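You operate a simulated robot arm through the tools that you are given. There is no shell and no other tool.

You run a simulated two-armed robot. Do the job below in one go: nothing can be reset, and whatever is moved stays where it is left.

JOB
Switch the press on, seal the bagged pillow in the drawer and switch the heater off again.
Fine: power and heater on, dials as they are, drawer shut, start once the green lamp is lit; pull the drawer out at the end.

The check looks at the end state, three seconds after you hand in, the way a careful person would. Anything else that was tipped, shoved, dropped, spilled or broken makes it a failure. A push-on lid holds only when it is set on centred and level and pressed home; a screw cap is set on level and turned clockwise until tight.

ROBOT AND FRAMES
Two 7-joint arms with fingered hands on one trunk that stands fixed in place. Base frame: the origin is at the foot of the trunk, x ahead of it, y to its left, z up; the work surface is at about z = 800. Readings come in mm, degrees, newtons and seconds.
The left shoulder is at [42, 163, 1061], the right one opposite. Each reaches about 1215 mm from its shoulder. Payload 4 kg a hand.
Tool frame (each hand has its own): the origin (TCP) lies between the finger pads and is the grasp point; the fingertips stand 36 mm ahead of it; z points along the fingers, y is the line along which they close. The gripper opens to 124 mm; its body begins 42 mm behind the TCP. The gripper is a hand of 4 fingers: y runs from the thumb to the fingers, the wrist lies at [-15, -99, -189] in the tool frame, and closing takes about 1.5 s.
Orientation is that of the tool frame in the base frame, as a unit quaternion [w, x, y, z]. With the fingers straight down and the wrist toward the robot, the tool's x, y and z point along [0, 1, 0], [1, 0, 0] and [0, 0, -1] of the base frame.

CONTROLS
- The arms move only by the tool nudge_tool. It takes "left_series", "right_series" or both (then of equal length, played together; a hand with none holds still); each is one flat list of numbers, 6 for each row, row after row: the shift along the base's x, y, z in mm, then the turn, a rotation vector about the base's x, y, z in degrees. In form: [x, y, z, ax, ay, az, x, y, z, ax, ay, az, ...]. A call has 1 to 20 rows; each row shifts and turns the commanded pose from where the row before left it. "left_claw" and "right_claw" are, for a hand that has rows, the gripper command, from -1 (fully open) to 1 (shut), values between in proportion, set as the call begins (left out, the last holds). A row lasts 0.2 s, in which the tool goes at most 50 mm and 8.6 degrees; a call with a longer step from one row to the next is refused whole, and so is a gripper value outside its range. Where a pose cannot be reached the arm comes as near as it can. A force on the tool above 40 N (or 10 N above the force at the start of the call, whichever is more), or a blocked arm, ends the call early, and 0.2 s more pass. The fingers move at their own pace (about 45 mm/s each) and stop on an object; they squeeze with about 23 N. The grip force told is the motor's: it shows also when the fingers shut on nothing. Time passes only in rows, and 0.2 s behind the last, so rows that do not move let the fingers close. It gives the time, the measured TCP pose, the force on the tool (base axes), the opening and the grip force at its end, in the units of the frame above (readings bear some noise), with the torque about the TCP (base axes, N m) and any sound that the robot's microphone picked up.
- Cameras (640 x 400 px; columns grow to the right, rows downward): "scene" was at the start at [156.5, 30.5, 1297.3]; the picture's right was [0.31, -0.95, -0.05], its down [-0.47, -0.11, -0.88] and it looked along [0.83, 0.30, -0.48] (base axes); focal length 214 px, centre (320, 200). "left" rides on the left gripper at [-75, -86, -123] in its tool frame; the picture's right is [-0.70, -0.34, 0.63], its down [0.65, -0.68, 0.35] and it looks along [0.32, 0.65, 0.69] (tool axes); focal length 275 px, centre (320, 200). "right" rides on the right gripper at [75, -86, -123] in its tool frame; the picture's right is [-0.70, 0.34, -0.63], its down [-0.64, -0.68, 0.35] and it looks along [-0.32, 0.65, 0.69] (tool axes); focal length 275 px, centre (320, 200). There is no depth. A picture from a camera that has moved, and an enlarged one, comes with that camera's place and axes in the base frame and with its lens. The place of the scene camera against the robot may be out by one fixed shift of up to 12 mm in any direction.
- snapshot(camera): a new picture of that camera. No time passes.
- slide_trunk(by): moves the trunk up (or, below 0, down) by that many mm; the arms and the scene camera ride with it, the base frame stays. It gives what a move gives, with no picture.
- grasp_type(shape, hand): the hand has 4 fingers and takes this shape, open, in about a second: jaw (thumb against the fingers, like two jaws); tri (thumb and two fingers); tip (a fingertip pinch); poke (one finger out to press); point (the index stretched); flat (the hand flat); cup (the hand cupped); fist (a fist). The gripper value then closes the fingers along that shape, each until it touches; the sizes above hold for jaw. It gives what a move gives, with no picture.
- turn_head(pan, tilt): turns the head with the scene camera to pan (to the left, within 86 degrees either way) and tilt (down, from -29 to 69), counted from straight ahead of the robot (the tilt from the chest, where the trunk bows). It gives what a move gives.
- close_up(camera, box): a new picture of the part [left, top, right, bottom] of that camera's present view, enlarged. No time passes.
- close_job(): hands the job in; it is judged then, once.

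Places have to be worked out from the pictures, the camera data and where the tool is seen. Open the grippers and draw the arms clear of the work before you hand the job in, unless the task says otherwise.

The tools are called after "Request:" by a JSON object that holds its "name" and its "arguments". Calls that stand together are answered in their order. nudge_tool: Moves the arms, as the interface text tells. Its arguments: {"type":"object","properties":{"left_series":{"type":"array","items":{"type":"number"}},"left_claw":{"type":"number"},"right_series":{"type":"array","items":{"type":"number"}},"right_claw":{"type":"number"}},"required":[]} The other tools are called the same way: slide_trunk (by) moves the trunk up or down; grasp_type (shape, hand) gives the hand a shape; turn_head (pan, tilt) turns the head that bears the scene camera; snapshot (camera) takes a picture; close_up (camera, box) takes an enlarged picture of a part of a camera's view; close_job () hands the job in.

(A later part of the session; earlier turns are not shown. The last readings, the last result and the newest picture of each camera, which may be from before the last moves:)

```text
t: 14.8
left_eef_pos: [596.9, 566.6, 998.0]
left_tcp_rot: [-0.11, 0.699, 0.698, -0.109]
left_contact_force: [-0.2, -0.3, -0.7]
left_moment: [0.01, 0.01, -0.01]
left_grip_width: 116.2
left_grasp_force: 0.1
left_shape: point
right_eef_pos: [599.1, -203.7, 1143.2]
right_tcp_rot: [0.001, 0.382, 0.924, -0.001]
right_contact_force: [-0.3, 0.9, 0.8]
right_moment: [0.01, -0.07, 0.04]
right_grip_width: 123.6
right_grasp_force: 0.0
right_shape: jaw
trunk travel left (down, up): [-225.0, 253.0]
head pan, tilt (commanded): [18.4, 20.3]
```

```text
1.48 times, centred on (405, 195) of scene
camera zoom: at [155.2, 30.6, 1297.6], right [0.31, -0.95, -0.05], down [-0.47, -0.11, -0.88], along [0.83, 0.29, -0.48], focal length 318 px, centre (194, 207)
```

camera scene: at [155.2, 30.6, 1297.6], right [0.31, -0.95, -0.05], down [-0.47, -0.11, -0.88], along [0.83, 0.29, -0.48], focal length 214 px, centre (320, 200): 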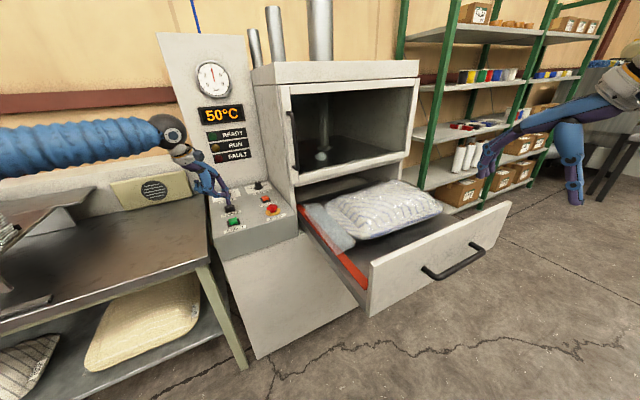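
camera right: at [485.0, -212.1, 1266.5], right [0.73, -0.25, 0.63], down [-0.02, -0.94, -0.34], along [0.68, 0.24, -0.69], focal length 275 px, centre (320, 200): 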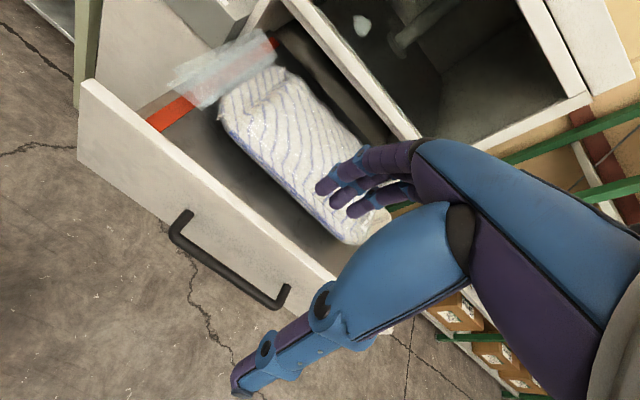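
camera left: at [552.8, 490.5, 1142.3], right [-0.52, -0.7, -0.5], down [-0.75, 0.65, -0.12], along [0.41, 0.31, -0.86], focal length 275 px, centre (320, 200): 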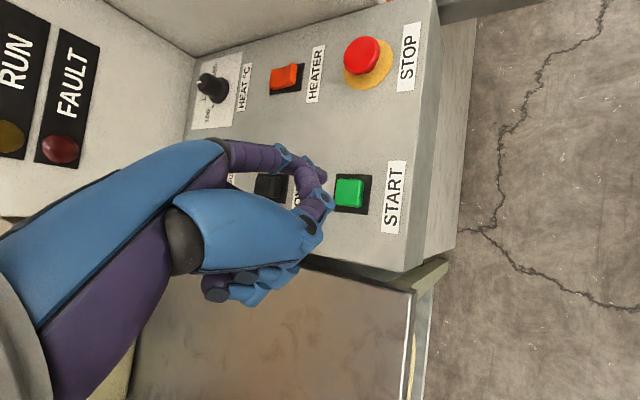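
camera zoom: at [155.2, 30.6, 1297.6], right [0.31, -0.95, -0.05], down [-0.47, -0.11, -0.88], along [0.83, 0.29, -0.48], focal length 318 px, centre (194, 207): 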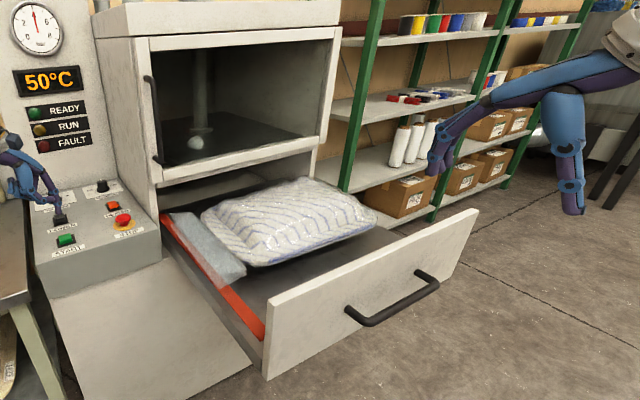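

Handle bar: centre about (662, −180, 857), running along (0.71, −0.71), about 38 mm off the drawer face. I'll tip the right hand so the fingers point at the drawer 20° below level, with the jaws at about 50 mm, and stop roughly 100 mm short of the bar.

Request:
{"name": "nudge_tool", "arguments": {"right_series": [-1.3, -5.2, -19.3, 4.95, -4.95, 0, -1.3, -5.2, -19.3, 4.95, -4.95, 0, -1.3, -5.2, -19.3, 4.95, -4.95, 0, -1.3, -5.2, -19.3, 4.95, -4.95, 0, -1.3, -5.2, -19.3, 4.95, -4.95, 0, -1.3, -5.2, -19.3, 4.95, -4.95, 0, -1.3, -5.2, -19.3, 4.95, -4.95, 0, -1.3, -5.2, -19.3, 4.95, -4.95, 0, -1.3, -5.2, -19.3, 4.95, -4.95, 0, -1.3, -5.2, -19.3, 4.95, -4.95, 0, 0, 0, 0, 0, 0, 0], "right_claw": 0.19}}

Request:
{"name": "snapshot", "arguments": {"camera": "right"}}

Request:
{"name": "snapshot", "arguments": {"camera": "scene"}}

```text
t: 17.2
left_eef_pos: [599.7, 573.8, 993.5]
left_tcp_rot: [-0.108, 0.7, 0.697, -0.114]
left_contact_force: [-0.3, 0.1, -0.2]
left_moment: [0.0, -0.04, 0.03]
left_grip_width: 116.0
left_grasp_force: 0.0
left_shape: point
right_eef_pos: [590.0, -247.5, 953.5]
right_tcp_rot: [0.223, 0.311, 0.761, 0.524]
right_contact_force: [-0.7, 0.5, 0.5]
right_moment: [0.0, -0.01, -0.02]
right_grip_width: 50.4
right_grasp_force: 0.0
right_shape: jaw
trunk travel left (down, up): [-225.0, 253.0]
head pan, tilt (commanded): [18.4, 20.3]
```

```text
taken
camera right: at [435.3, -297.9, 915.7], right [0.15, -0.82, 0.55], down [0.52, -0.4, -0.75], along [0.84, 0.4, 0.37], focal length 275 px, centre (320, 200)
```

right: 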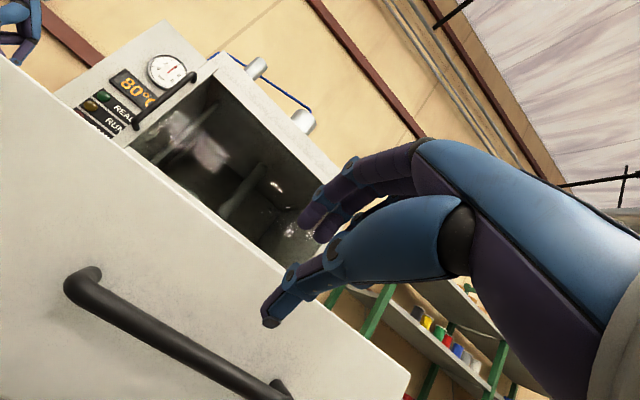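

```text
taken
camera scene: at [160.4, 40.8, 1298.2], right [0.31, -0.95, -0.04], down [-0.47, -0.12, -0.87], along [0.82, 0.29, -0.48], focal length 214 px, centre (320, 200)
```

scene: 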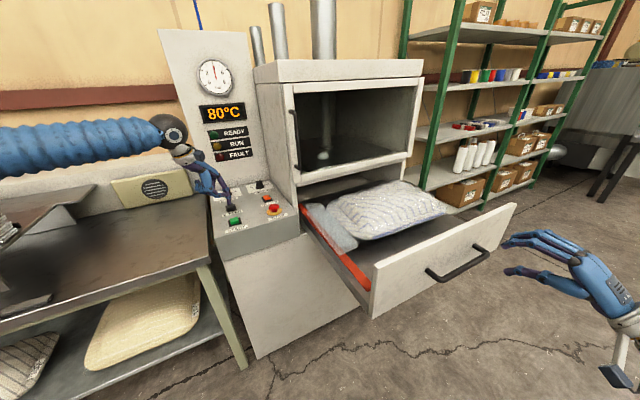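

The bar is confirmed at z≈857 and the jaws are at 50 mm. I'll lower to the pre-grasp point and let the sway settle, then check the lineup.

Request:
{"name": "nudge_tool", "arguments": {"right_series": [0, 0, -18, 0, 0, 0, 0, 0, -18, 0, 0, 0, 0, 0, -16, 0, 0, 0, 0, 0, 0, 0, 0, 0, 0, 0, 0, 0, 0, 0, 0, 0, 0, 0, 0, 0]}}

Request:
{"name": "snapshot", "arguments": {"camera": "right"}}

Request:
{"name": "close_up", "arguments": {"camera": "scene", "box": [400, 200, 600, 330]}}

```text
t: 18.2
left_eef_pos: [613.8, 557.4, 982.9]
left_tcp_rot: [-0.114, 0.713, 0.683, -0.116]
left_contact_force: [-0.5, 0.2, -1.3]
left_moment: [-0.05, 0.0, -0.01]
left_grip_width: 116.2
left_grasp_force: 0.0
left_shape: point
right_eef_pos: [571.0, -262.8, 902.1]
right_tcp_rot: [0.238, 0.316, 0.765, 0.508]
right_contact_force: [-0.1, -3.3, -2.9]
right_moment: [0.33, -0.21, 0.04]
right_grip_width: 50.2
right_grasp_force: 0.0
right_shape: jaw
trunk travel left (down, up): [-225.0, 253.0]
head pan, tilt (commanded): [18.4, 20.3]
stopped in row 5 (right hand): the arm was blocked; the commanded pose is now the measured one
```

```text
taken
camera right: at [415.1, -309.9, 864.7], right [0.13, -0.81, 0.58], down [0.52, -0.44, -0.73], along [0.85, 0.39, 0.36], focal length 275 px, centre (320, 200)
```

right: 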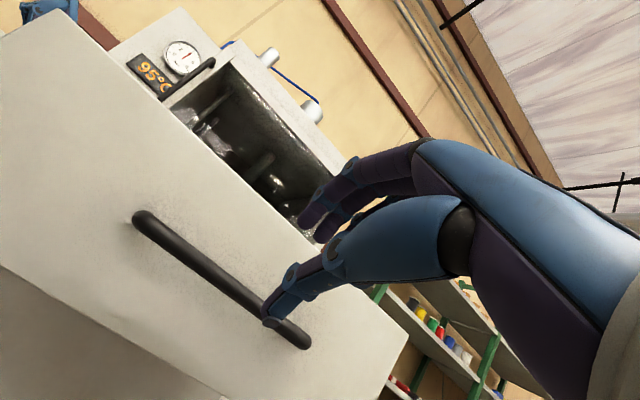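

```text
3.08 times, centred on (500, 265) of scene
camera zoom: at [200.8, 48.4, 1292.6], right [0.38, -0.93, -0.04], down [-0.47, -0.15, -0.87], along [0.8, 0.35, -0.49], focal length 660 px, centre (-234, 0)
```

zoom: 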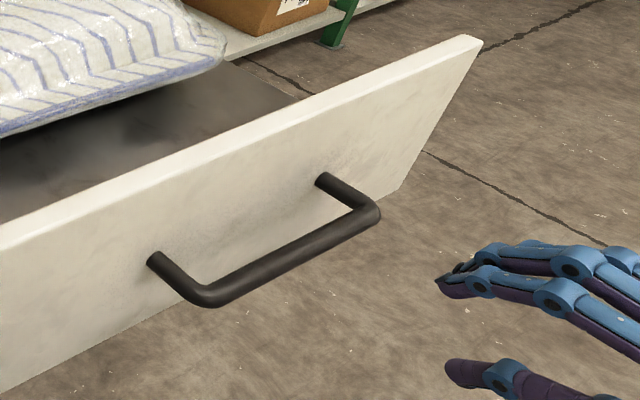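

The right arm reports being blocked, and the trunk has leaned (the scene camera moved). The arm seems too folded near the body, so I'll look at it by turning the head right.

Request:
{"name": "turn_head", "arguments": {"pan": -35, "tilt": 35}}

Request:
{"name": "snapshot", "arguments": {"camera": "scene"}}

```text
t: 19.5
left_eef_pos: [596.3, 551.6, 995.6]
left_tcp_rot: [-0.107, 0.717, 0.68, -0.111]
left_contact_force: [3.2, -2.5, 0.0]
left_moment: [0.18, 0.26, -0.08]
left_grip_width: 0.0
left_grasp_force: 0.0
left_shape: point
right_eef_pos: [543.2, -279.7, 897.2]
right_tcp_rot: [0.241, 0.33, 0.765, 0.499]
right_contact_force: [-0.6, -2.7, 3.7]
right_moment: [-0.14, 0.14, 0.03]
right_grip_width: 50.4
right_grasp_force: 0.1
right_shape: jaw
trunk travel left (down, up): [-225.0, 253.0]
head pan, tilt (commanded): [-35.0, 35.0]
```

```text
taken
camera scene: at [64.5, -49.1, 1278.9], right [-0.66, -0.75, 0.09], down [-0.54, 0.39, -0.75], along [0.52, -0.54, -0.66], focal length 214 px, centre (320, 200)
```

scene: 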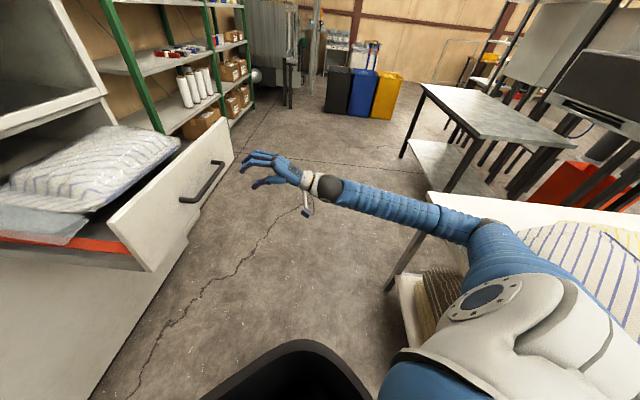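

The picture shows the right elbow close against a side table holding another pillow, and that is what blocks the arm. Raising the trunk lifts the elbow clear of it without dragging anything.

Request:
{"name": "slide_trunk", "arguments": {"by": 80}}

Request:
{"name": "snapshot", "arguments": {"camera": "scene"}}

```text
t: 19.8
left_eef_pos: [563.9, 655.5, 997.4]
left_tcp_rot: [-0.092, 0.648, 0.747, -0.12]
left_contact_force: [0.3, 1.4, -3.7]
left_moment: [-0.32, 0.01, -0.02]
left_grip_width: 116.1
left_grasp_force: 0.0
left_shape: point
right_eef_pos: [666.3, -176.1, 879.8]
right_tcp_rot: [0.185, 0.263, 0.792, 0.519]
right_contact_force: [-45.5, -48.2, 5.3]
right_moment: [-1.75, 1.49, -0.01]
right_grip_width: 66.5
right_grasp_force: 0.0
right_shape: jaw
trunk travel left (down, up): [-228.0, 249.0]
head pan, tilt (commanded): [-35.0, 35.0]
stopped: the arm was blocked; the commanded pose is now the measured one
```

```text
taken
camera scene: at [83.8, -62.6, 1276.4], right [-0.61, -0.79, 0.08], down [-0.57, 0.36, -0.74], along [0.56, -0.5, -0.67], focal length 214 px, centre (320, 200)
```

scene: 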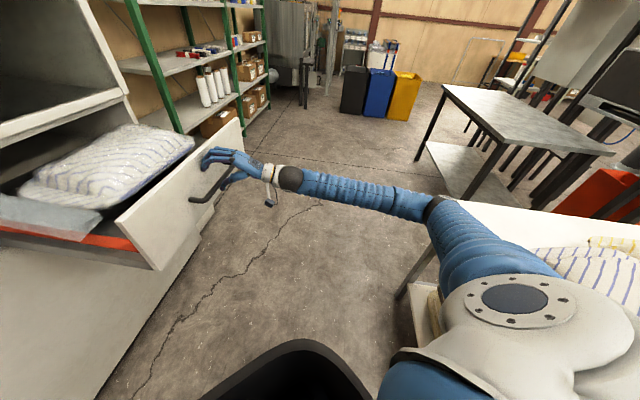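

The body swung when the elbow came free, and the right hand is now pressed against the drawer front. I'll check what every camera shows before doing anything else.

Request:
{"name": "snapshot", "arguments": {"camera": "right"}}

Request:
{"name": "snapshot", "arguments": {"camera": "left"}}

Request:
{"name": "close_up", "arguments": {"camera": "scene", "box": [0, 80, 320, 280]}}

Request:
{"name": "close_up", "arguments": {"camera": "scene", "box": [350, 150, 640, 350]}}

```text
taken
camera right: at [518.7, -247.1, 849.0], right [0.27, -0.77, 0.57], down [0.55, -0.36, -0.75], along [0.79, 0.52, 0.33], focal length 275 px, centre (320, 200)
```

right: 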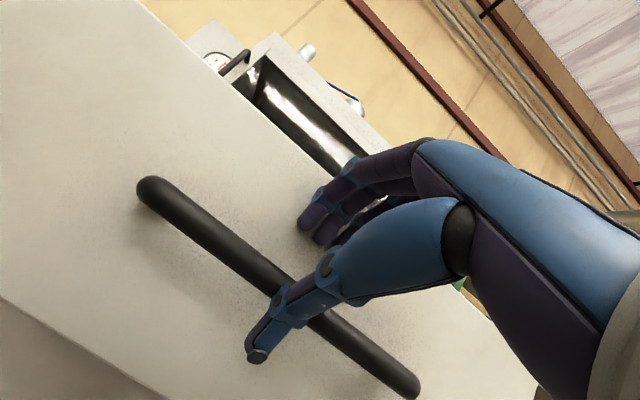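

```text
taken
camera left: at [530.3, 576.6, 1143.2], right [-0.4, -0.77, -0.49], down [-0.84, 0.53, -0.14], along [0.37, 0.35, -0.86], focal length 275 px, centre (320, 200)
```

left: 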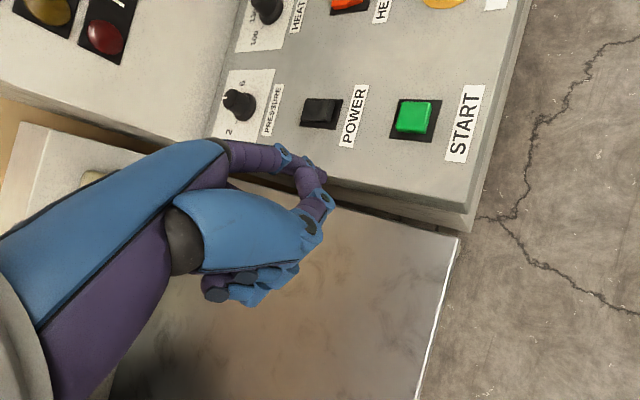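

```text
2.00 times, centred on (160, 180) of scene
camera zoom: at [83.8, -62.6, 1276.4], right [-0.61, -0.79, 0.08], down [-0.57, 0.36, -0.74], along [0.56, -0.5, -0.67], focal length 429 px, centre (640, 240)
```

zoom: 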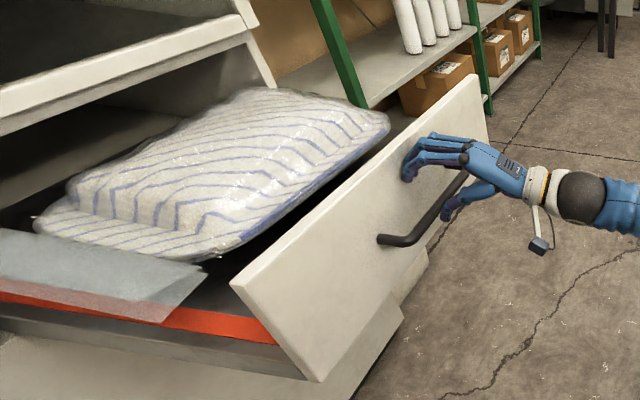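

```text
2.00 times, centred on (495, 250) of scene
camera zoom: at [83.8, -62.6, 1276.4], right [-0.61, -0.79, 0.08], down [-0.57, 0.36, -0.74], along [0.56, -0.5, -0.67], focal length 429 px, centre (-30, 100)
```

zoom: 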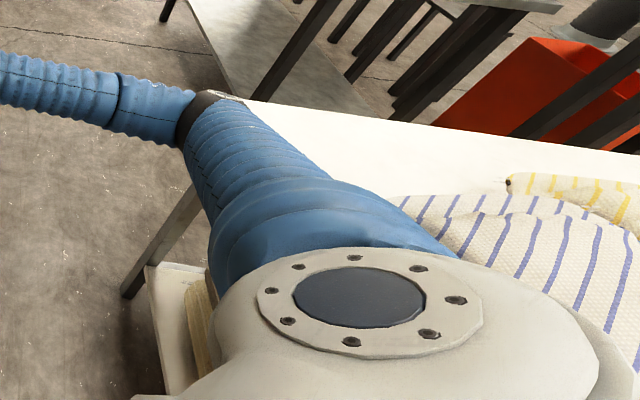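

The fingers rest on the drawer front with the bar lying between thumb and fingers, and nothing looks damaged. I'll hold still briefly to let everything settle and read the state.

Request:
{"name": "nudge_tool", "arguments": {"left_series": [0, 0, 0, 0, 0, 0, 0, 0, 0, 0, 0, 0, 0, 0, 0, 0, 0, 0, 0, 0, 0, 0, 0, 0], "right_series": [0, 0, 0, 0, 0, 0, 0, 0, 0, 0, 0, 0, 0, 0, 0, 0, 0, 0, 0, 0, 0, 0, 0, 0]}}

Request:
{"name": "snapshot", "arguments": {"camera": "scene"}}

Request:
{"name": "snapshot", "arguments": {"camera": "right"}}

```text
t: 20.1
left_eef_pos: [599.9, 672.5, 995.0]
left_tcp_rot: [-0.094, 0.644, 0.749, -0.123]
left_contact_force: [-0.9, 1.4, -2.0]
left_moment: [-0.02, 0.05, 0.02]
left_grip_width: 0.0
left_grasp_force: 0.1
left_shape: point
right_eef_pos: [708.4, -157.6, 884.8]
right_tcp_rot: [0.184, 0.259, 0.795, 0.517]
right_contact_force: [-0.5, -0.6, -0.4]
right_moment: [0.02, 0.03, -0.06]
right_grip_width: 53.1
right_grasp_force: 0.1
right_shape: jaw
trunk travel left (down, up): [-228.0, 249.0]
head pan, tilt (commanded): [-35.0, 35.0]
stopped in row 1 (right hand): the arm was blocked; the commanded pose is now the measured one
```

```text
taken
camera scene: at [150.2, -40.6, 1279.1], right [-0.56, -0.82, 0.09], down [-0.59, 0.32, -0.74], along [0.58, -0.47, -0.67], focal length 214 px, centre (320, 200)
```

scene: 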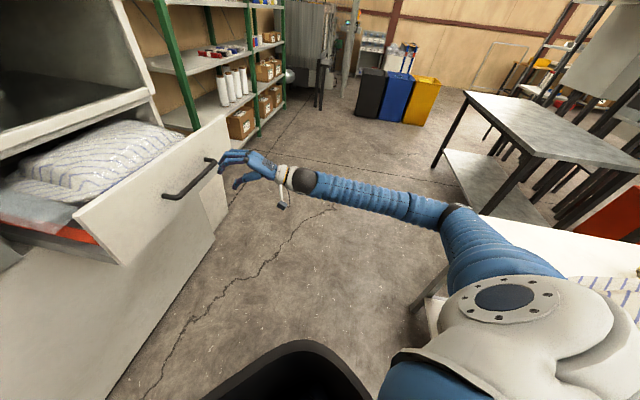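

```text
taken
camera right: at [560.4, -229.3, 853.6], right [0.27, -0.77, 0.58], down [0.56, -0.36, -0.75], along [0.78, 0.53, 0.33], focal length 275 px, centre (320, 200)
```

right: 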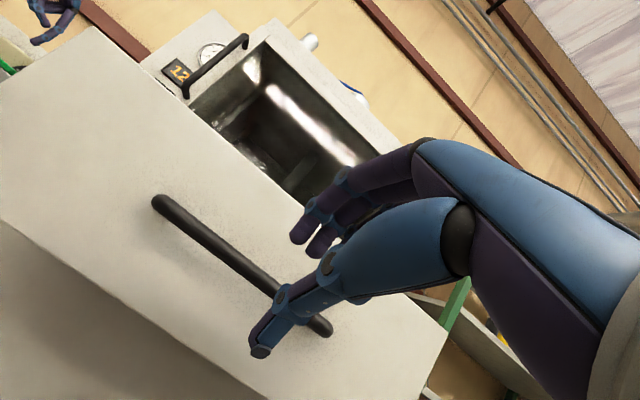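

The bump sent the drawer some way further in and the hand is free again. The body is swinging back to its normal stance. I'll hold again to settle.

Request:
{"name": "nudge_tool", "arguments": {"left_series": [0, 0, 0, 0, 0, 0, 0, 0, 0, 0, 0, 0, 0, 0, 0, 0, 0, 0, 0, 0, 0, 0, 0, 0]}}

Request:
{"name": "snapshot", "arguments": {"camera": "scene"}}

Request:
{"name": "snapshot", "arguments": {"camera": "right"}}

Request:
{"name": "snapshot", "arguments": {"camera": "left"}}

```text
t: 21.1
left_eef_pos: [595.1, 655.9, 1007.4]
left_tcp_rot: [-0.094, 0.652, 0.743, -0.116]
left_contact_force: [-0.4, 0.2, 0.3]
left_moment: [0.0, 0.01, 0.0]
left_grip_width: 0.0
left_grasp_force: 0.1
left_shape: point
right_eef_pos: [687.3, -173.6, 886.1]
right_tcp_rot: [0.189, 0.266, 0.791, 0.517]
right_contact_force: [-0.3, -0.1, -0.5]
right_moment: [-0.03, -0.01, -0.02]
right_grip_width: 10.2
right_grasp_force: 23.0
right_shape: jaw
trunk travel left (down, up): [-228.0, 249.0]
head pan, tilt (commanded): [-35.0, 35.0]
```

```text
taken
camera scene: at [134.5, -48.8, 1280.9], right [-0.57, -0.82, 0.09], down [-0.59, 0.33, -0.74], along [0.58, -0.47, -0.67], focal length 214 px, centre (320, 200)
```

scene: 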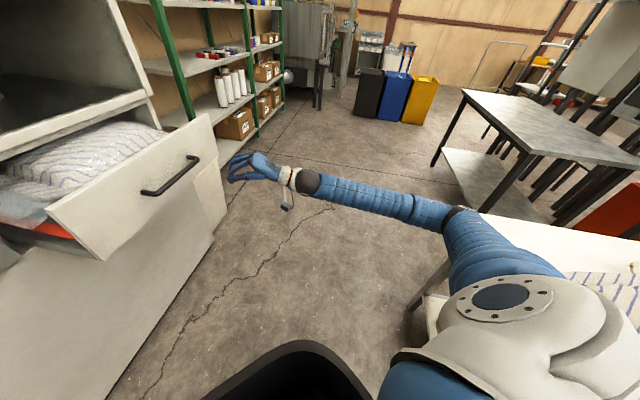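

```text
taken
camera right: at [539.4, -243.4, 854.7], right [0.26, -0.78, 0.58], down [0.55, -0.37, -0.75], along [0.79, 0.51, 0.33], focal length 275 px, centre (320, 200)
```

right: 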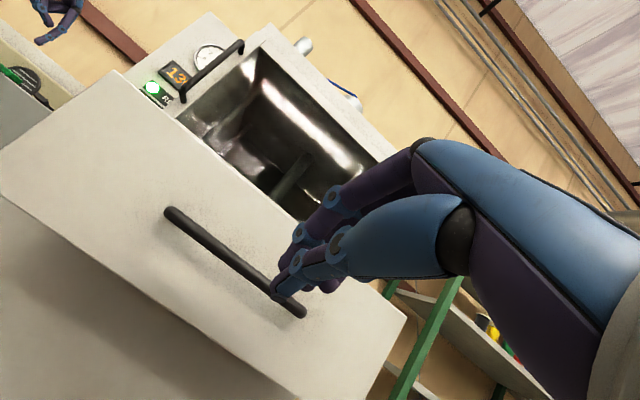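

```text
taken
camera left: at [559.8, 576.6, 1151.2], right [-0.41, -0.76, -0.5], down [-0.83, 0.54, -0.14], along [0.37, 0.36, -0.86], focal length 275 px, centre (320, 200)
```

left: 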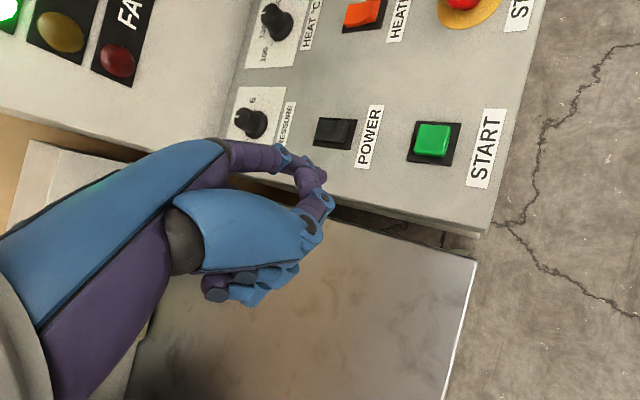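

The green READY lamp is now lit, and the drawer has slid about 195 mm in on its own with the bar near b≈537. Before moving I'll zoom on the right elbow by the side table, and on the drawer.

Request:
{"name": "close_up", "arguments": {"camera": "scene", "box": [380, 160, 640, 330]}}

Request:
{"name": "close_up", "arguments": {"camera": "scene", "box": [0, 60, 300, 290]}}

Request:
{"name": "close_up", "arguments": {"camera": "right", "box": [60, 20, 300, 170]}}

```text
2.35 times, centred on (510, 245) of scene
camera zoom: at [134.5, -48.8, 1280.9], right [-0.57, -0.82, 0.09], down [-0.59, 0.33, -0.74], along [0.58, -0.47, -0.67], focal length 505 px, centre (-127, 94)
```

zoom: 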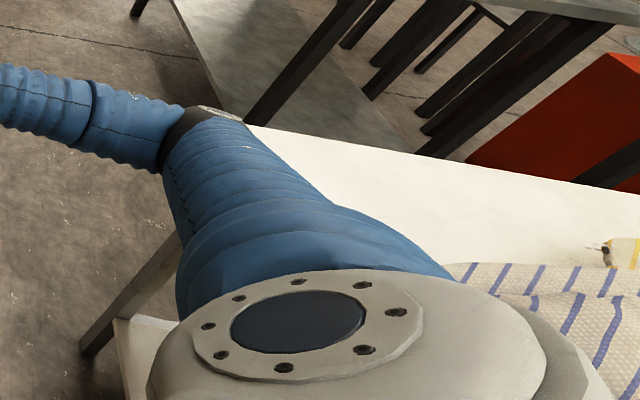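

```text
1.74 times, centred on (150, 175) of scene
camera zoom: at [134.5, -48.8, 1280.9], right [-0.57, -0.82, 0.09], down [-0.59, 0.33, -0.74], along [0.58, -0.47, -0.67], focal length 373 px, centre (616, 244)
```

zoom: 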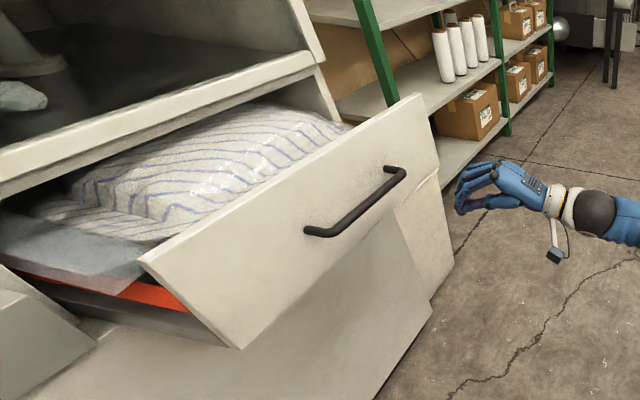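

```text
2.67 times, centred on (180, 95) of right
camera zoom: at [539.4, -243.4, 854.7], right [0.26, -0.78, 0.58], down [0.55, -0.37, -0.75], along [0.79, 0.51, 0.33], focal length 734 px, centre (693, 480)
```

zoom: 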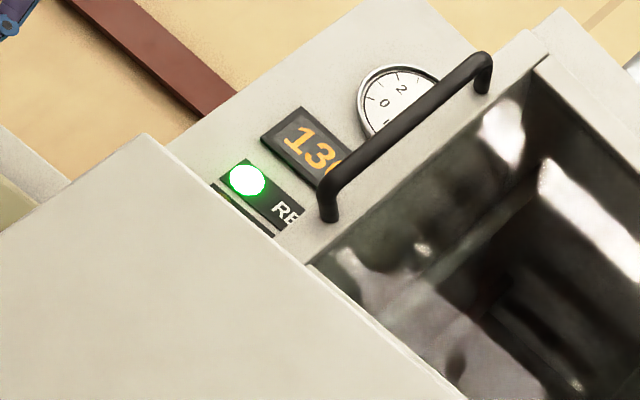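

READY is lit at 130°C. I'll raise the trunk while both hands are free, so the right elbow stays well above the side table from now on.

Request:
{"name": "slide_trunk", "arguments": {"by": 100}}

Request:
{"name": "snapshot", "arguments": {"camera": "scene"}}

```text
t: 22.4
left_eef_pos: [595.4, 655.2, 1105.4]
left_tcp_rot: [-0.095, 0.652, 0.743, -0.117]
left_contact_force: [0.2, 0.6, 0.3]
left_moment: [0.02, -0.01, 0.01]
left_grip_width: 0.0
left_grasp_force: 0.3
left_shape: point
right_eef_pos: [688.7, -174.0, 986.1]
right_tcp_rot: [0.187, 0.266, 0.792, 0.517]
right_contact_force: [-0.4, -0.4, -0.1]
right_moment: [0.02, 0.01, -0.02]
right_grip_width: 9.7
right_grasp_force: 23.1
right_shape: jaw
trunk travel left (down, up): [-328.0, 149.0]
head pan, tilt (commanded): [-35.0, 35.0]
```

```text
taken
camera scene: at [95.2, -49.4, 1392.5], right [-0.57, -0.82, 0.03], down [-0.51, 0.33, -0.79], along [0.64, -0.47, -0.61], focal length 214 px, centre (320, 200)
```

scene: 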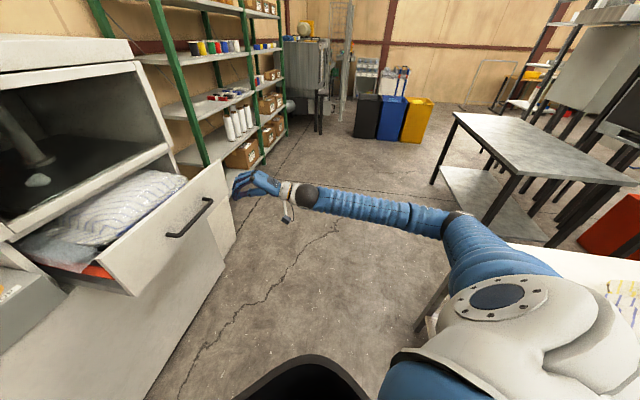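

The trunk is up and both hands are free. I'll re-square the right hand and bring its closed fingertips in front of the drawer face above the bar. The left hand goes back over START.

Request:
{"name": "nudge_tool", "arguments": {"left_series": [0.7, -17.2, -15, 0, 0, -1.5, 0.7, -17.2, -15, 0, 0, -1.5, 0.7, -17.2, -15, 0, 0, -1.5, 0.7, -17.2, -15, 0, 0, -1.5, 0.7, -17.2, -15, 0, 0, -1.5, 0, 0, -15, 0, 0, 0, 0, 0, -15, 0, 0, 0], "right_series": [14.3, 18.5, -11.2, 0, 0, -1.32, 14.3, 18.5, -11.2, 0, 0, -1.32, 14.3, 18.5, -11.2, 0, 0, -1.32, 14.3, 18.5, -11.2, 0, 0, -1.32, 14.3, 18.5, -11.2, 0, 0, -1.32, 0, 0, 0, 0, 0, 0, 0, 0, 0, 0, 0, 0]}}

Request:
{"name": "snapshot", "arguments": {"camera": "scene"}}

Request:
{"name": "snapshot", "arguments": {"camera": "right"}}

Request:
{"name": "snapshot", "arguments": {"camera": "left"}}

```text
t: 24.1
left_eef_pos: [597.4, 569.6, 1002.0]
left_tcp_rot: [-0.103, 0.699, 0.699, -0.109]
left_contact_force: [-0.6, -0.1, 0.0]
left_moment: [0.02, 0.0, -0.03]
left_grip_width: 0.0
left_grasp_force: 0.0
left_shape: point
right_eef_pos: [761.3, -81.7, 929.5]
right_tcp_rot: [0.217, 0.311, 0.775, 0.505]
right_contact_force: [0.0, -1.0, -0.6]
right_moment: [0.03, -0.03, -0.01]
right_grip_width: 9.8
right_grasp_force: 23.3
right_shape: jaw
trunk travel left (down, up): [-328.0, 149.0]
head pan, tilt (commanded): [-35.0, 35.0]
```

```text
taken
camera scene: at [95.5, -49.2, 1392.6], right [-0.57, -0.82, 0.03], down [-0.51, 0.33, -0.79], along [0.64, -0.47, -0.61], focal length 214 px, centre (320, 200)
```

scene: 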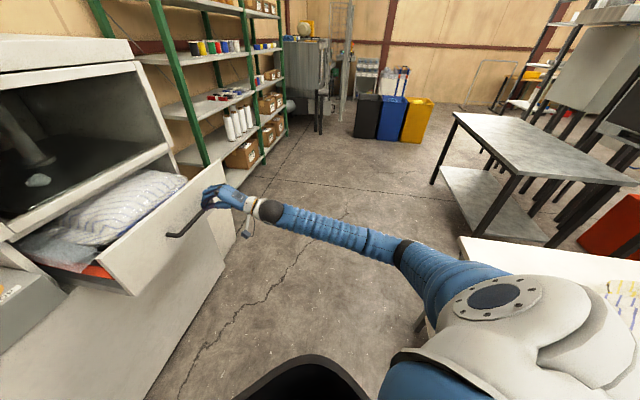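

```text
taken
camera right: at [605.2, -133.5, 897.7], right [0.17, -0.8, 0.57], down [0.51, -0.43, -0.75], along [0.85, 0.42, 0.33], focal length 275 px, centre (320, 200)
```

right: 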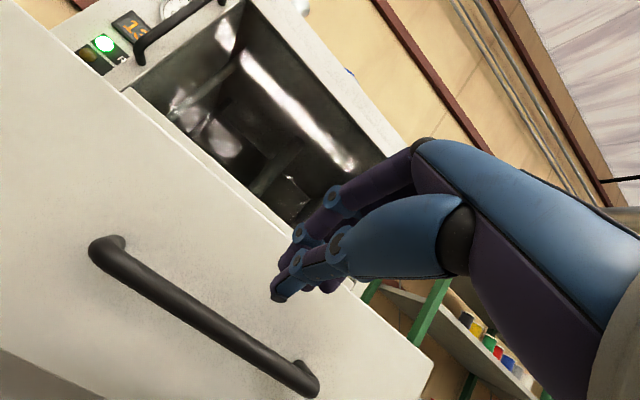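

```text
taken
camera left: at [553.1, 495.4, 1146.7], right [-0.51, -0.7, -0.5], down [-0.75, 0.64, -0.13], along [0.41, 0.31, -0.86], focal length 275 px, centre (320, 200)
```

left: 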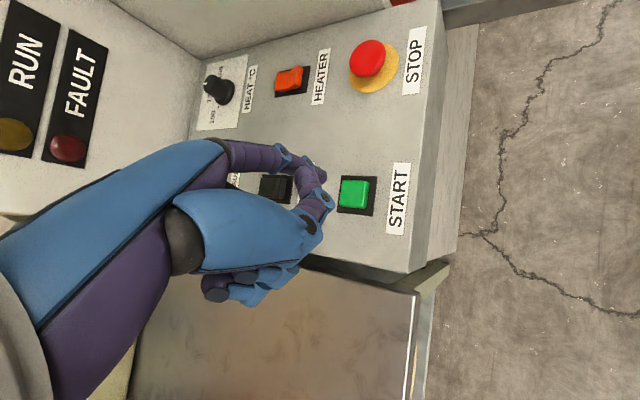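

The drawer is at rest with its face at b≈574, about 60 mm ahead of the fingertips, and the left finger is back over START. I'll push along (+0.71, +0.71) at a gentle pace and check the bag partway.

Request:
{"name": "nudge_tool", "arguments": {"right_series": [14, 14, 0, 0, 0, 0, 14, 14, 0, 0, 0, 0, 12, 12, 0, 0, 0, 0, 9, 9, 0, 0, 0, 0, 9, 9, 0, 0, 0, 0, 9, 9, 0, 0, 0, 0, 9, 9, 0, 0, 0, 0, 9, 9, 0, 0, 0, 0, 9, 9, 0, 0, 0, 0, 9, 9, 0, 0, 0, 0, 9, 9, 0, 0, 0, 0, 9, 9, 0, 0, 0, 0]}}

Request:
{"name": "snapshot", "arguments": {"camera": "scene"}}

Request:
{"name": "snapshot", "arguments": {"camera": "right"}}

```text
t: 26.6
left_eef_pos: [598.4, 569.9, 1001.9]
left_tcp_rot: [-0.103, 0.699, 0.699, -0.11]
left_contact_force: [-0.3, -0.1, 0.5]
left_moment: [-0.05, 0.0, -0.02]
left_grip_width: 0.0
left_grasp_force: 0.0
left_shape: point
right_eef_pos: [882.2, 41.4, 930.6]
right_tcp_rot: [0.218, 0.311, 0.774, 0.506]
right_contact_force: [0.0, 0.3, -0.5]
right_moment: [0.0, 0.0, 0.0]
right_grip_width: 9.8
right_grasp_force: 23.7
right_shape: jaw
trunk travel left (down, up): [-328.0, 149.0]
head pan, tilt (commanded): [-35.0, 35.0]
```

```text
taken
camera scene: at [95.3, -49.1, 1392.7], right [-0.57, -0.82, 0.03], down [-0.51, 0.33, -0.79], along [0.64, -0.47, -0.61], focal length 214 px, centre (320, 200)
```

scene: 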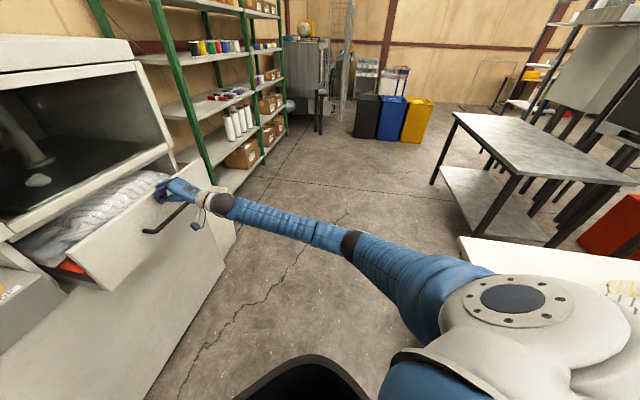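

```text
taken
camera right: at [725.8, -11.4, 898.9], right [0.17, -0.8, 0.57], down [0.51, -0.43, -0.75], along [0.85, 0.42, 0.33], focal length 275 px, centre (320, 200)
```

right: 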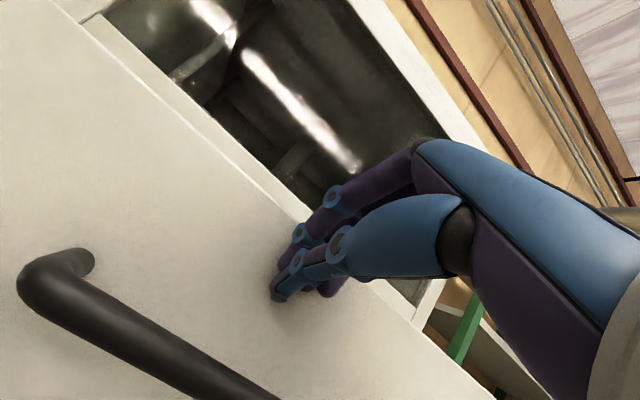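

The drawer is following with hardly any force, and its face is now near b≈675. I'll turn the head back toward the press to watch the bag go in.

Request:
{"name": "turn_head", "arguments": {"pan": 18, "tilt": 28}}

Request:
{"name": "snapshot", "arguments": {"camera": "scene"}}

Request:
{"name": "close_up", "arguments": {"camera": "scene", "box": [190, 100, 490, 300]}}

```text
t: 27.9
left_eef_pos: [598.6, 569.6, 1002.5]
left_tcp_rot: [-0.103, 0.699, 0.699, -0.111]
left_contact_force: [0.2, -0.1, 0.0]
left_moment: [0.03, 0.02, -0.01]
left_grip_width: 0.0
left_grasp_force: 0.1
left_shape: point
right_eef_pos: [880.7, 41.2, 931.7]
right_tcp_rot: [0.218, 0.311, 0.774, 0.507]
right_contact_force: [0.2, -1.1, 0.5]
right_moment: [0.04, 0.0, 0.04]
right_grip_width: 10.1
right_grasp_force: 23.4
right_shape: jaw
trunk travel left (down, up): [-328.0, 149.0]
head pan, tilt (commanded): [18.0, 28.0]
```

```text
taken
camera scene: at [110.2, 29.3, 1402.8], right [0.31, -0.95, -0.02], down [-0.49, -0.14, -0.86], along [0.81, 0.27, -0.52], focal length 214 px, centre (320, 200)
```

scene: 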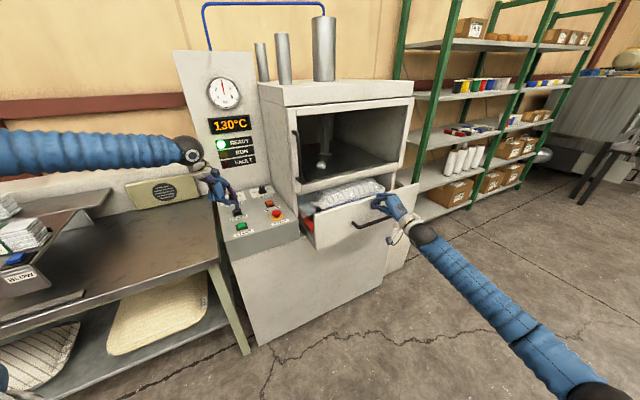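

```text
2.00 times, centred on (340, 200) of scene
camera zoom: at [110.2, 29.3, 1402.8], right [0.31, -0.95, -0.02], down [-0.49, -0.14, -0.86], along [0.81, 0.27, -0.52], focal length 429 px, centre (280, 200)
```

zoom: 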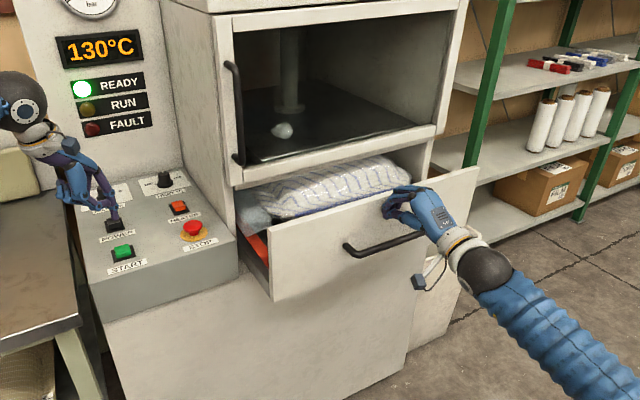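

The bag rides in cleanly under the frame. I'll keep pushing until the drawer comes up against its stop.

Request:
{"name": "nudge_tool", "arguments": {"right_series": [9, 9, 0, 0, 0, 0, 9, 9, 0, 0, 0, 0, 9, 9, 0, 0, 0, 0, 9, 9, 0, 0, 0, 0, 9, 9, 0, 0, 0, 0, 9, 9, 0, 0, 0, 0, 9, 9, 0, 0, 0, 0, 7, 7, 0, 0, 0, 0, 5, 5, 0, 0, 0, 0, 5, 5, 0, 0, 0, 0, 5, 5, 0, 0, 0, 0, 5, 5, 0, 0, 0, 0]}}

Request:
{"name": "close_up", "arguments": {"camera": "scene", "box": [190, 100, 490, 300]}}

Request:
{"name": "snapshot", "arguments": {"camera": "right"}}

```text
t: 30.5
left_eef_pos: [598.2, 569.1, 1002.1]
left_tcp_rot: [-0.103, 0.699, 0.699, -0.11]
left_contact_force: [0.9, -1.2, 0.3]
left_moment: [-0.01, -0.01, 0.03]
left_grip_width: 0.1
left_grasp_force: 0.0
left_shape: point
right_eef_pos: [971.6, 130.3, 930.4]
right_tcp_rot: [0.218, 0.311, 0.774, 0.506]
right_contact_force: [-0.4, 0.3, 0.1]
right_moment: [0.02, -0.03, 0.0]
right_grip_width: 9.5
right_grasp_force: 23.4
right_shape: jaw
trunk travel left (down, up): [-328.0, 149.0]
head pan, tilt (commanded): [18.0, 28.0]
```

```text
2.00 times, centred on (340, 200) of scene
camera zoom: at [110.3, 29.5, 1402.8], right [0.31, -0.95, -0.02], down [-0.49, -0.15, -0.86], along [0.81, 0.27, -0.52], focal length 429 px, centre (280, 200)
```

zoom: 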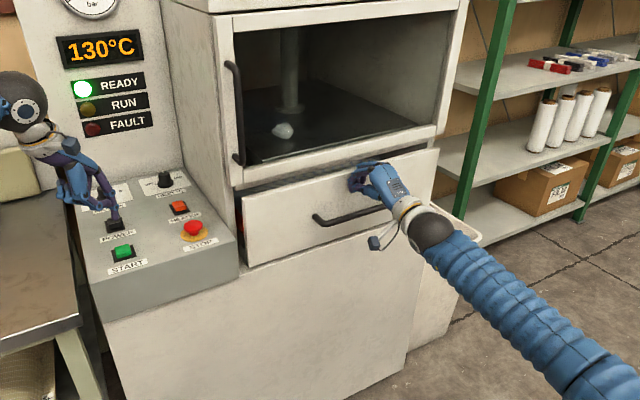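

```text
taken
camera right: at [815.5, 77.4, 898.4], right [0.17, -0.8, 0.57], down [0.51, -0.43, -0.75], along [0.85, 0.42, 0.33], focal length 275 px, centre (320, 200)
```

right: 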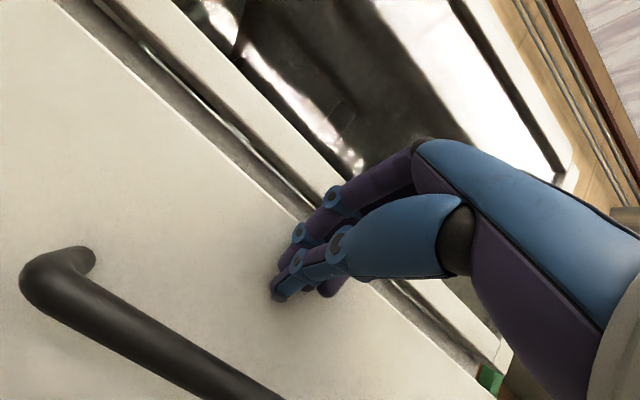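

It's nearly shut, with a small gap still showing at the left. I'll keep pushing in small steps until it stops.

Request:
{"name": "nudge_tool", "arguments": {"right_series": [4, 4, 0, 0, 0, 0, 4, 4, 0, 0, 0, 0, 4, 4, 0, 0, 0, 0, 4, 4, 0, 0, 0, 0, 3, 3, 0, 0, 0, 0, 3, 3, 0, 0, 0, 0, 3, 3, 0, 0, 0, 0, 3, 3, 0, 0, 0, 0]}}

Request:
{"name": "close_up", "arguments": {"camera": "scene", "box": [190, 100, 490, 300]}}

Request:
{"name": "close_up", "arguments": {"camera": "scene", "box": [290, 170, 430, 260]}}

```text
t: 31.1
left_eef_pos: [596.2, 567.8, 1004.2]
left_tcp_rot: [-0.102, 0.699, 0.699, -0.108]
left_contact_force: [0.2, 0.0, 0.2]
left_moment: [-0.04, 0.01, -0.02]
left_grip_width: 0.0
left_grasp_force: 0.0
left_shape: point
right_eef_pos: [978.0, 133.7, 933.3]
right_tcp_rot: [0.219, 0.31, 0.773, 0.508]
right_contact_force: [-39.7, -28.3, 6.0]
right_moment: [-0.54, 0.75, 0.03]
right_grip_width: 11.1
right_grasp_force: 22.9
right_shape: jaw
trunk travel left (down, up): [-328.0, 149.0]
head pan, tilt (commanded): [18.0, 28.0]
stopped in row 3 (right hand): the force on the tool passed its limit at 47 N (the readings are from after the stop); the commanded pose is now the measured one
```

```text
2.00 times, centred on (340, 200) of scene
camera zoom: at [106.0, 26.6, 1403.3], right [0.31, -0.95, -0.02], down [-0.49, -0.14, -0.86], along [0.81, 0.27, -0.51], focal length 429 px, centre (280, 200)
```

zoom: 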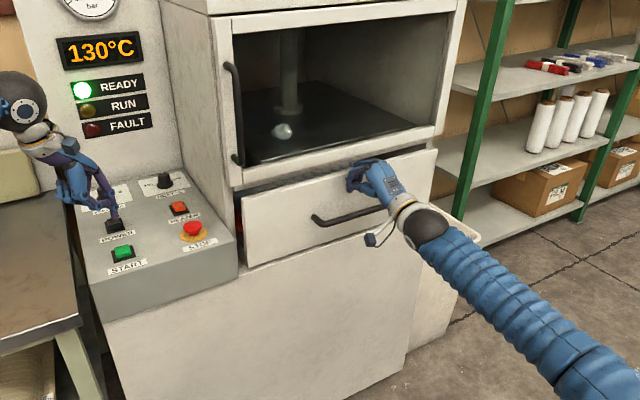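

```text
4.44 times, centred on (360, 215) of scene
camera zoom: at [106.0, 26.6, 1403.3], right [0.31, -0.95, -0.02], down [-0.49, -0.14, -0.86], along [0.81, 0.27, -0.51], focal length 953 px, centre (142, 133)
```

zoom: 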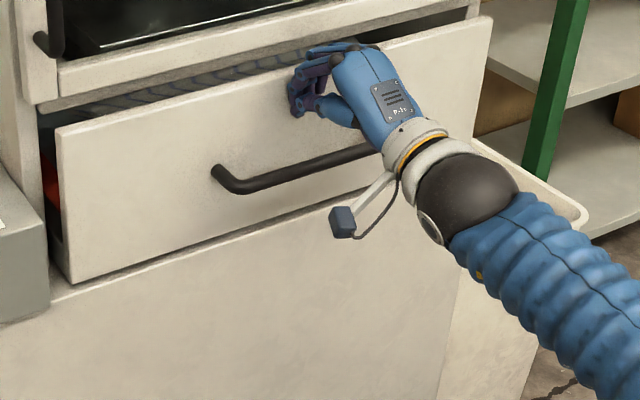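

The push stopped at 47 N. I need to know whether the drawer is home or caught on something, so I'll look at the gaps around it.

Request:
{"name": "close_up", "arguments": {"camera": "scene", "box": [290, 185, 330, 240]}}

Request:
{"name": "snapshot", "arguments": {"camera": "right"}}

Request:
{"name": "close_up", "arguments": {"camera": "scene", "box": [300, 170, 380, 215]}}

Request:
{"name": "close_up", "arguments": {"camera": "scene", "box": [370, 150, 440, 210]}}

```text
7.27 times, centred on (310, 212) of scene
camera zoom: at [106.0, 26.6, 1403.3], right [0.31, -0.95, -0.02], down [-0.49, -0.14, -0.86], along [0.81, 0.27, -0.51], focal length 1560 px, centre (393, 109)
```

zoom: 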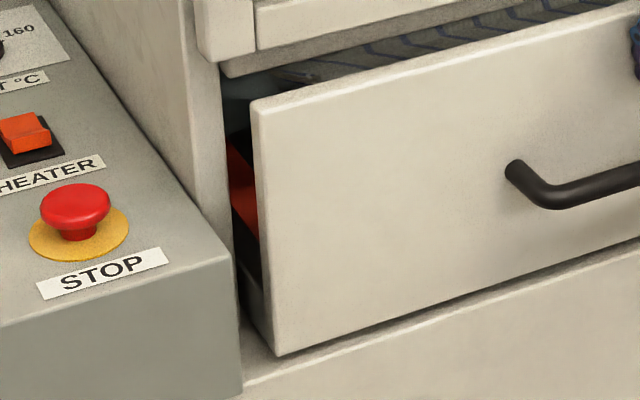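

```text
taken
camera right: at [821.6, 83.0, 901.1], right [0.17, -0.8, 0.57], down [0.51, -0.43, -0.75], along [0.84, 0.42, 0.34], focal length 275 px, centre (320, 200)
```

right: 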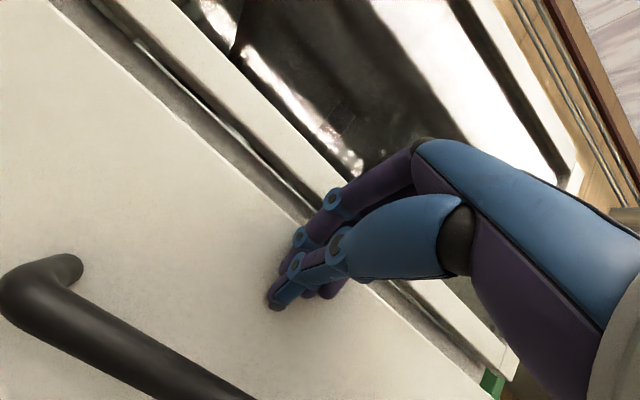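

```text
8.00 times, centred on (340, 192) of scene
camera zoom: at [106.0, 26.6, 1403.3], right [0.31, -0.95, -0.02], down [-0.49, -0.14, -0.86], along [0.81, 0.27, -0.51], focal length 1716 px, centre (160, 260)
```

zoom: 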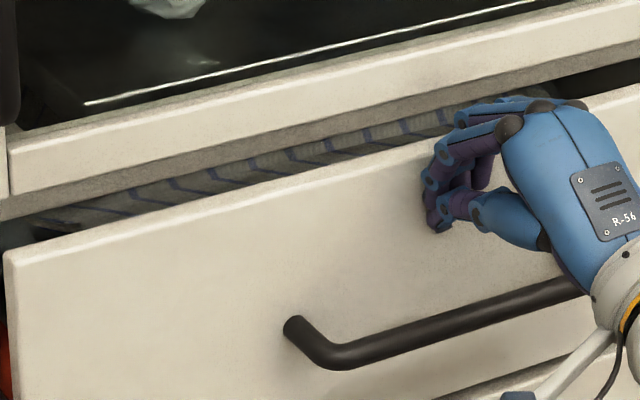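

```text
6.67 times, centred on (405, 180) of scene
camera zoom: at [106.0, 26.6, 1403.3], right [0.31, -0.95, -0.02], down [-0.49, -0.14, -0.86], along [0.81, 0.27, -0.51], focal length 1430 px, centre (-247, 333)
```

zoom: 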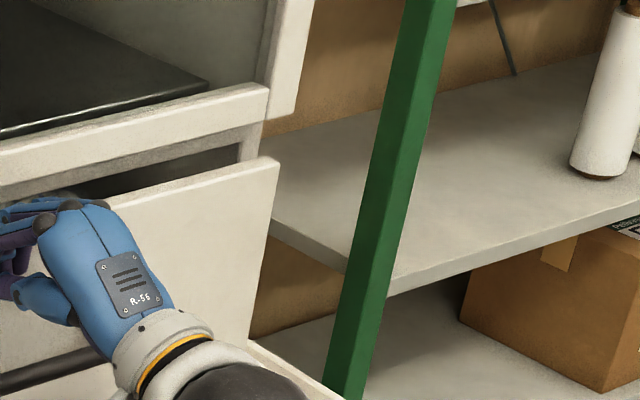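

By triangulation the drawer face sits at b≈811–819, slightly behind the frame's front plane (≈796–801), which suggests it is against its stop. I'll ease off and push again slowly to confirm it doesn't move further.

Request:
{"name": "nudge_tool", "arguments": {"right_series": [-2, -2, 0, 0, 0, 0, -1, -1, 0, 0, 0, 0, 0, 0, 0, 0, 0, 0, 0, 0, 0, 0, 0, 0]}}

Request:
{"name": "nudge_tool", "arguments": {"right_series": [1, 1, 0, 0, 0, 0, 1, 1, 0, 0, 0, 0, 1, 1, 0, 0, 0, 0, 1, 1, 0, 0, 0, 0, 1, 1, 0, 0, 0, 0, 1, 1, 0, 0, 0, 0, 1, 1, 0, 0, 0, 0, 1, 1, 0, 0, 0, 0]}}

Request:
{"name": "close_up", "arguments": {"camera": "scene", "box": [290, 185, 330, 240]}}

```text
t: 32.1
left_eef_pos: [597.6, 569.4, 1004.9]
left_tcp_rot: [-0.102, 0.699, 0.699, -0.109]
left_contact_force: [0.8, -0.3, -0.1]
left_moment: [-0.03, 0.01, 0.0]
left_grip_width: 0.0
left_grasp_force: 0.0
left_shape: point
right_eef_pos: [976.1, 132.6, 932.0]
right_tcp_rot: [0.218, 0.311, 0.774, 0.507]
right_contact_force: [-15.0, -17.4, 6.0]
right_moment: [-0.25, 0.26, -0.1]
right_grip_width: 10.5
right_grasp_force: 23.0
right_shape: jaw
trunk travel left (down, up): [-328.0, 149.0]
head pan, tilt (commanded): [18.0, 28.0]
```

```text
t: 32.8
left_eef_pos: [596.9, 568.0, 1004.8]
left_tcp_rot: [-0.102, 0.699, 0.699, -0.108]
left_contact_force: [-0.4, 0.2, -0.1]
left_moment: [0.0, -0.01, 0.0]
left_grip_width: 0.0
left_grasp_force: 0.0
left_shape: point
right_eef_pos: [977.6, 135.2, 932.0]
right_tcp_rot: [0.218, 0.31, 0.774, 0.508]
right_contact_force: [-29.8, -24.2, 4.9]
right_moment: [-0.41, 0.54, 0.04]
right_grip_width: 10.8
right_grasp_force: 23.0
right_shape: jaw
trunk travel left (down, up): [-328.0, 149.0]
head pan, tilt (commanded): [18.0, 28.0]
stopped in row 3 (right hand): the force on the tool passed its limit at 42 N (the readings are from after the stop); the commanded pose is now the measured one
```

```text
7.27 times, centred on (310, 212) of scene
camera zoom: at [107.3, 27.7, 1403.0], right [0.31, -0.95, -0.02], down [-0.49, -0.14, -0.86], along [0.81, 0.27, -0.51], focal length 1560 px, centre (393, 109)
```

zoom: 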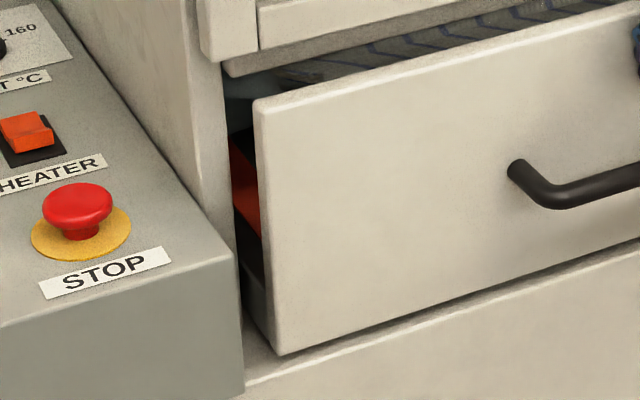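

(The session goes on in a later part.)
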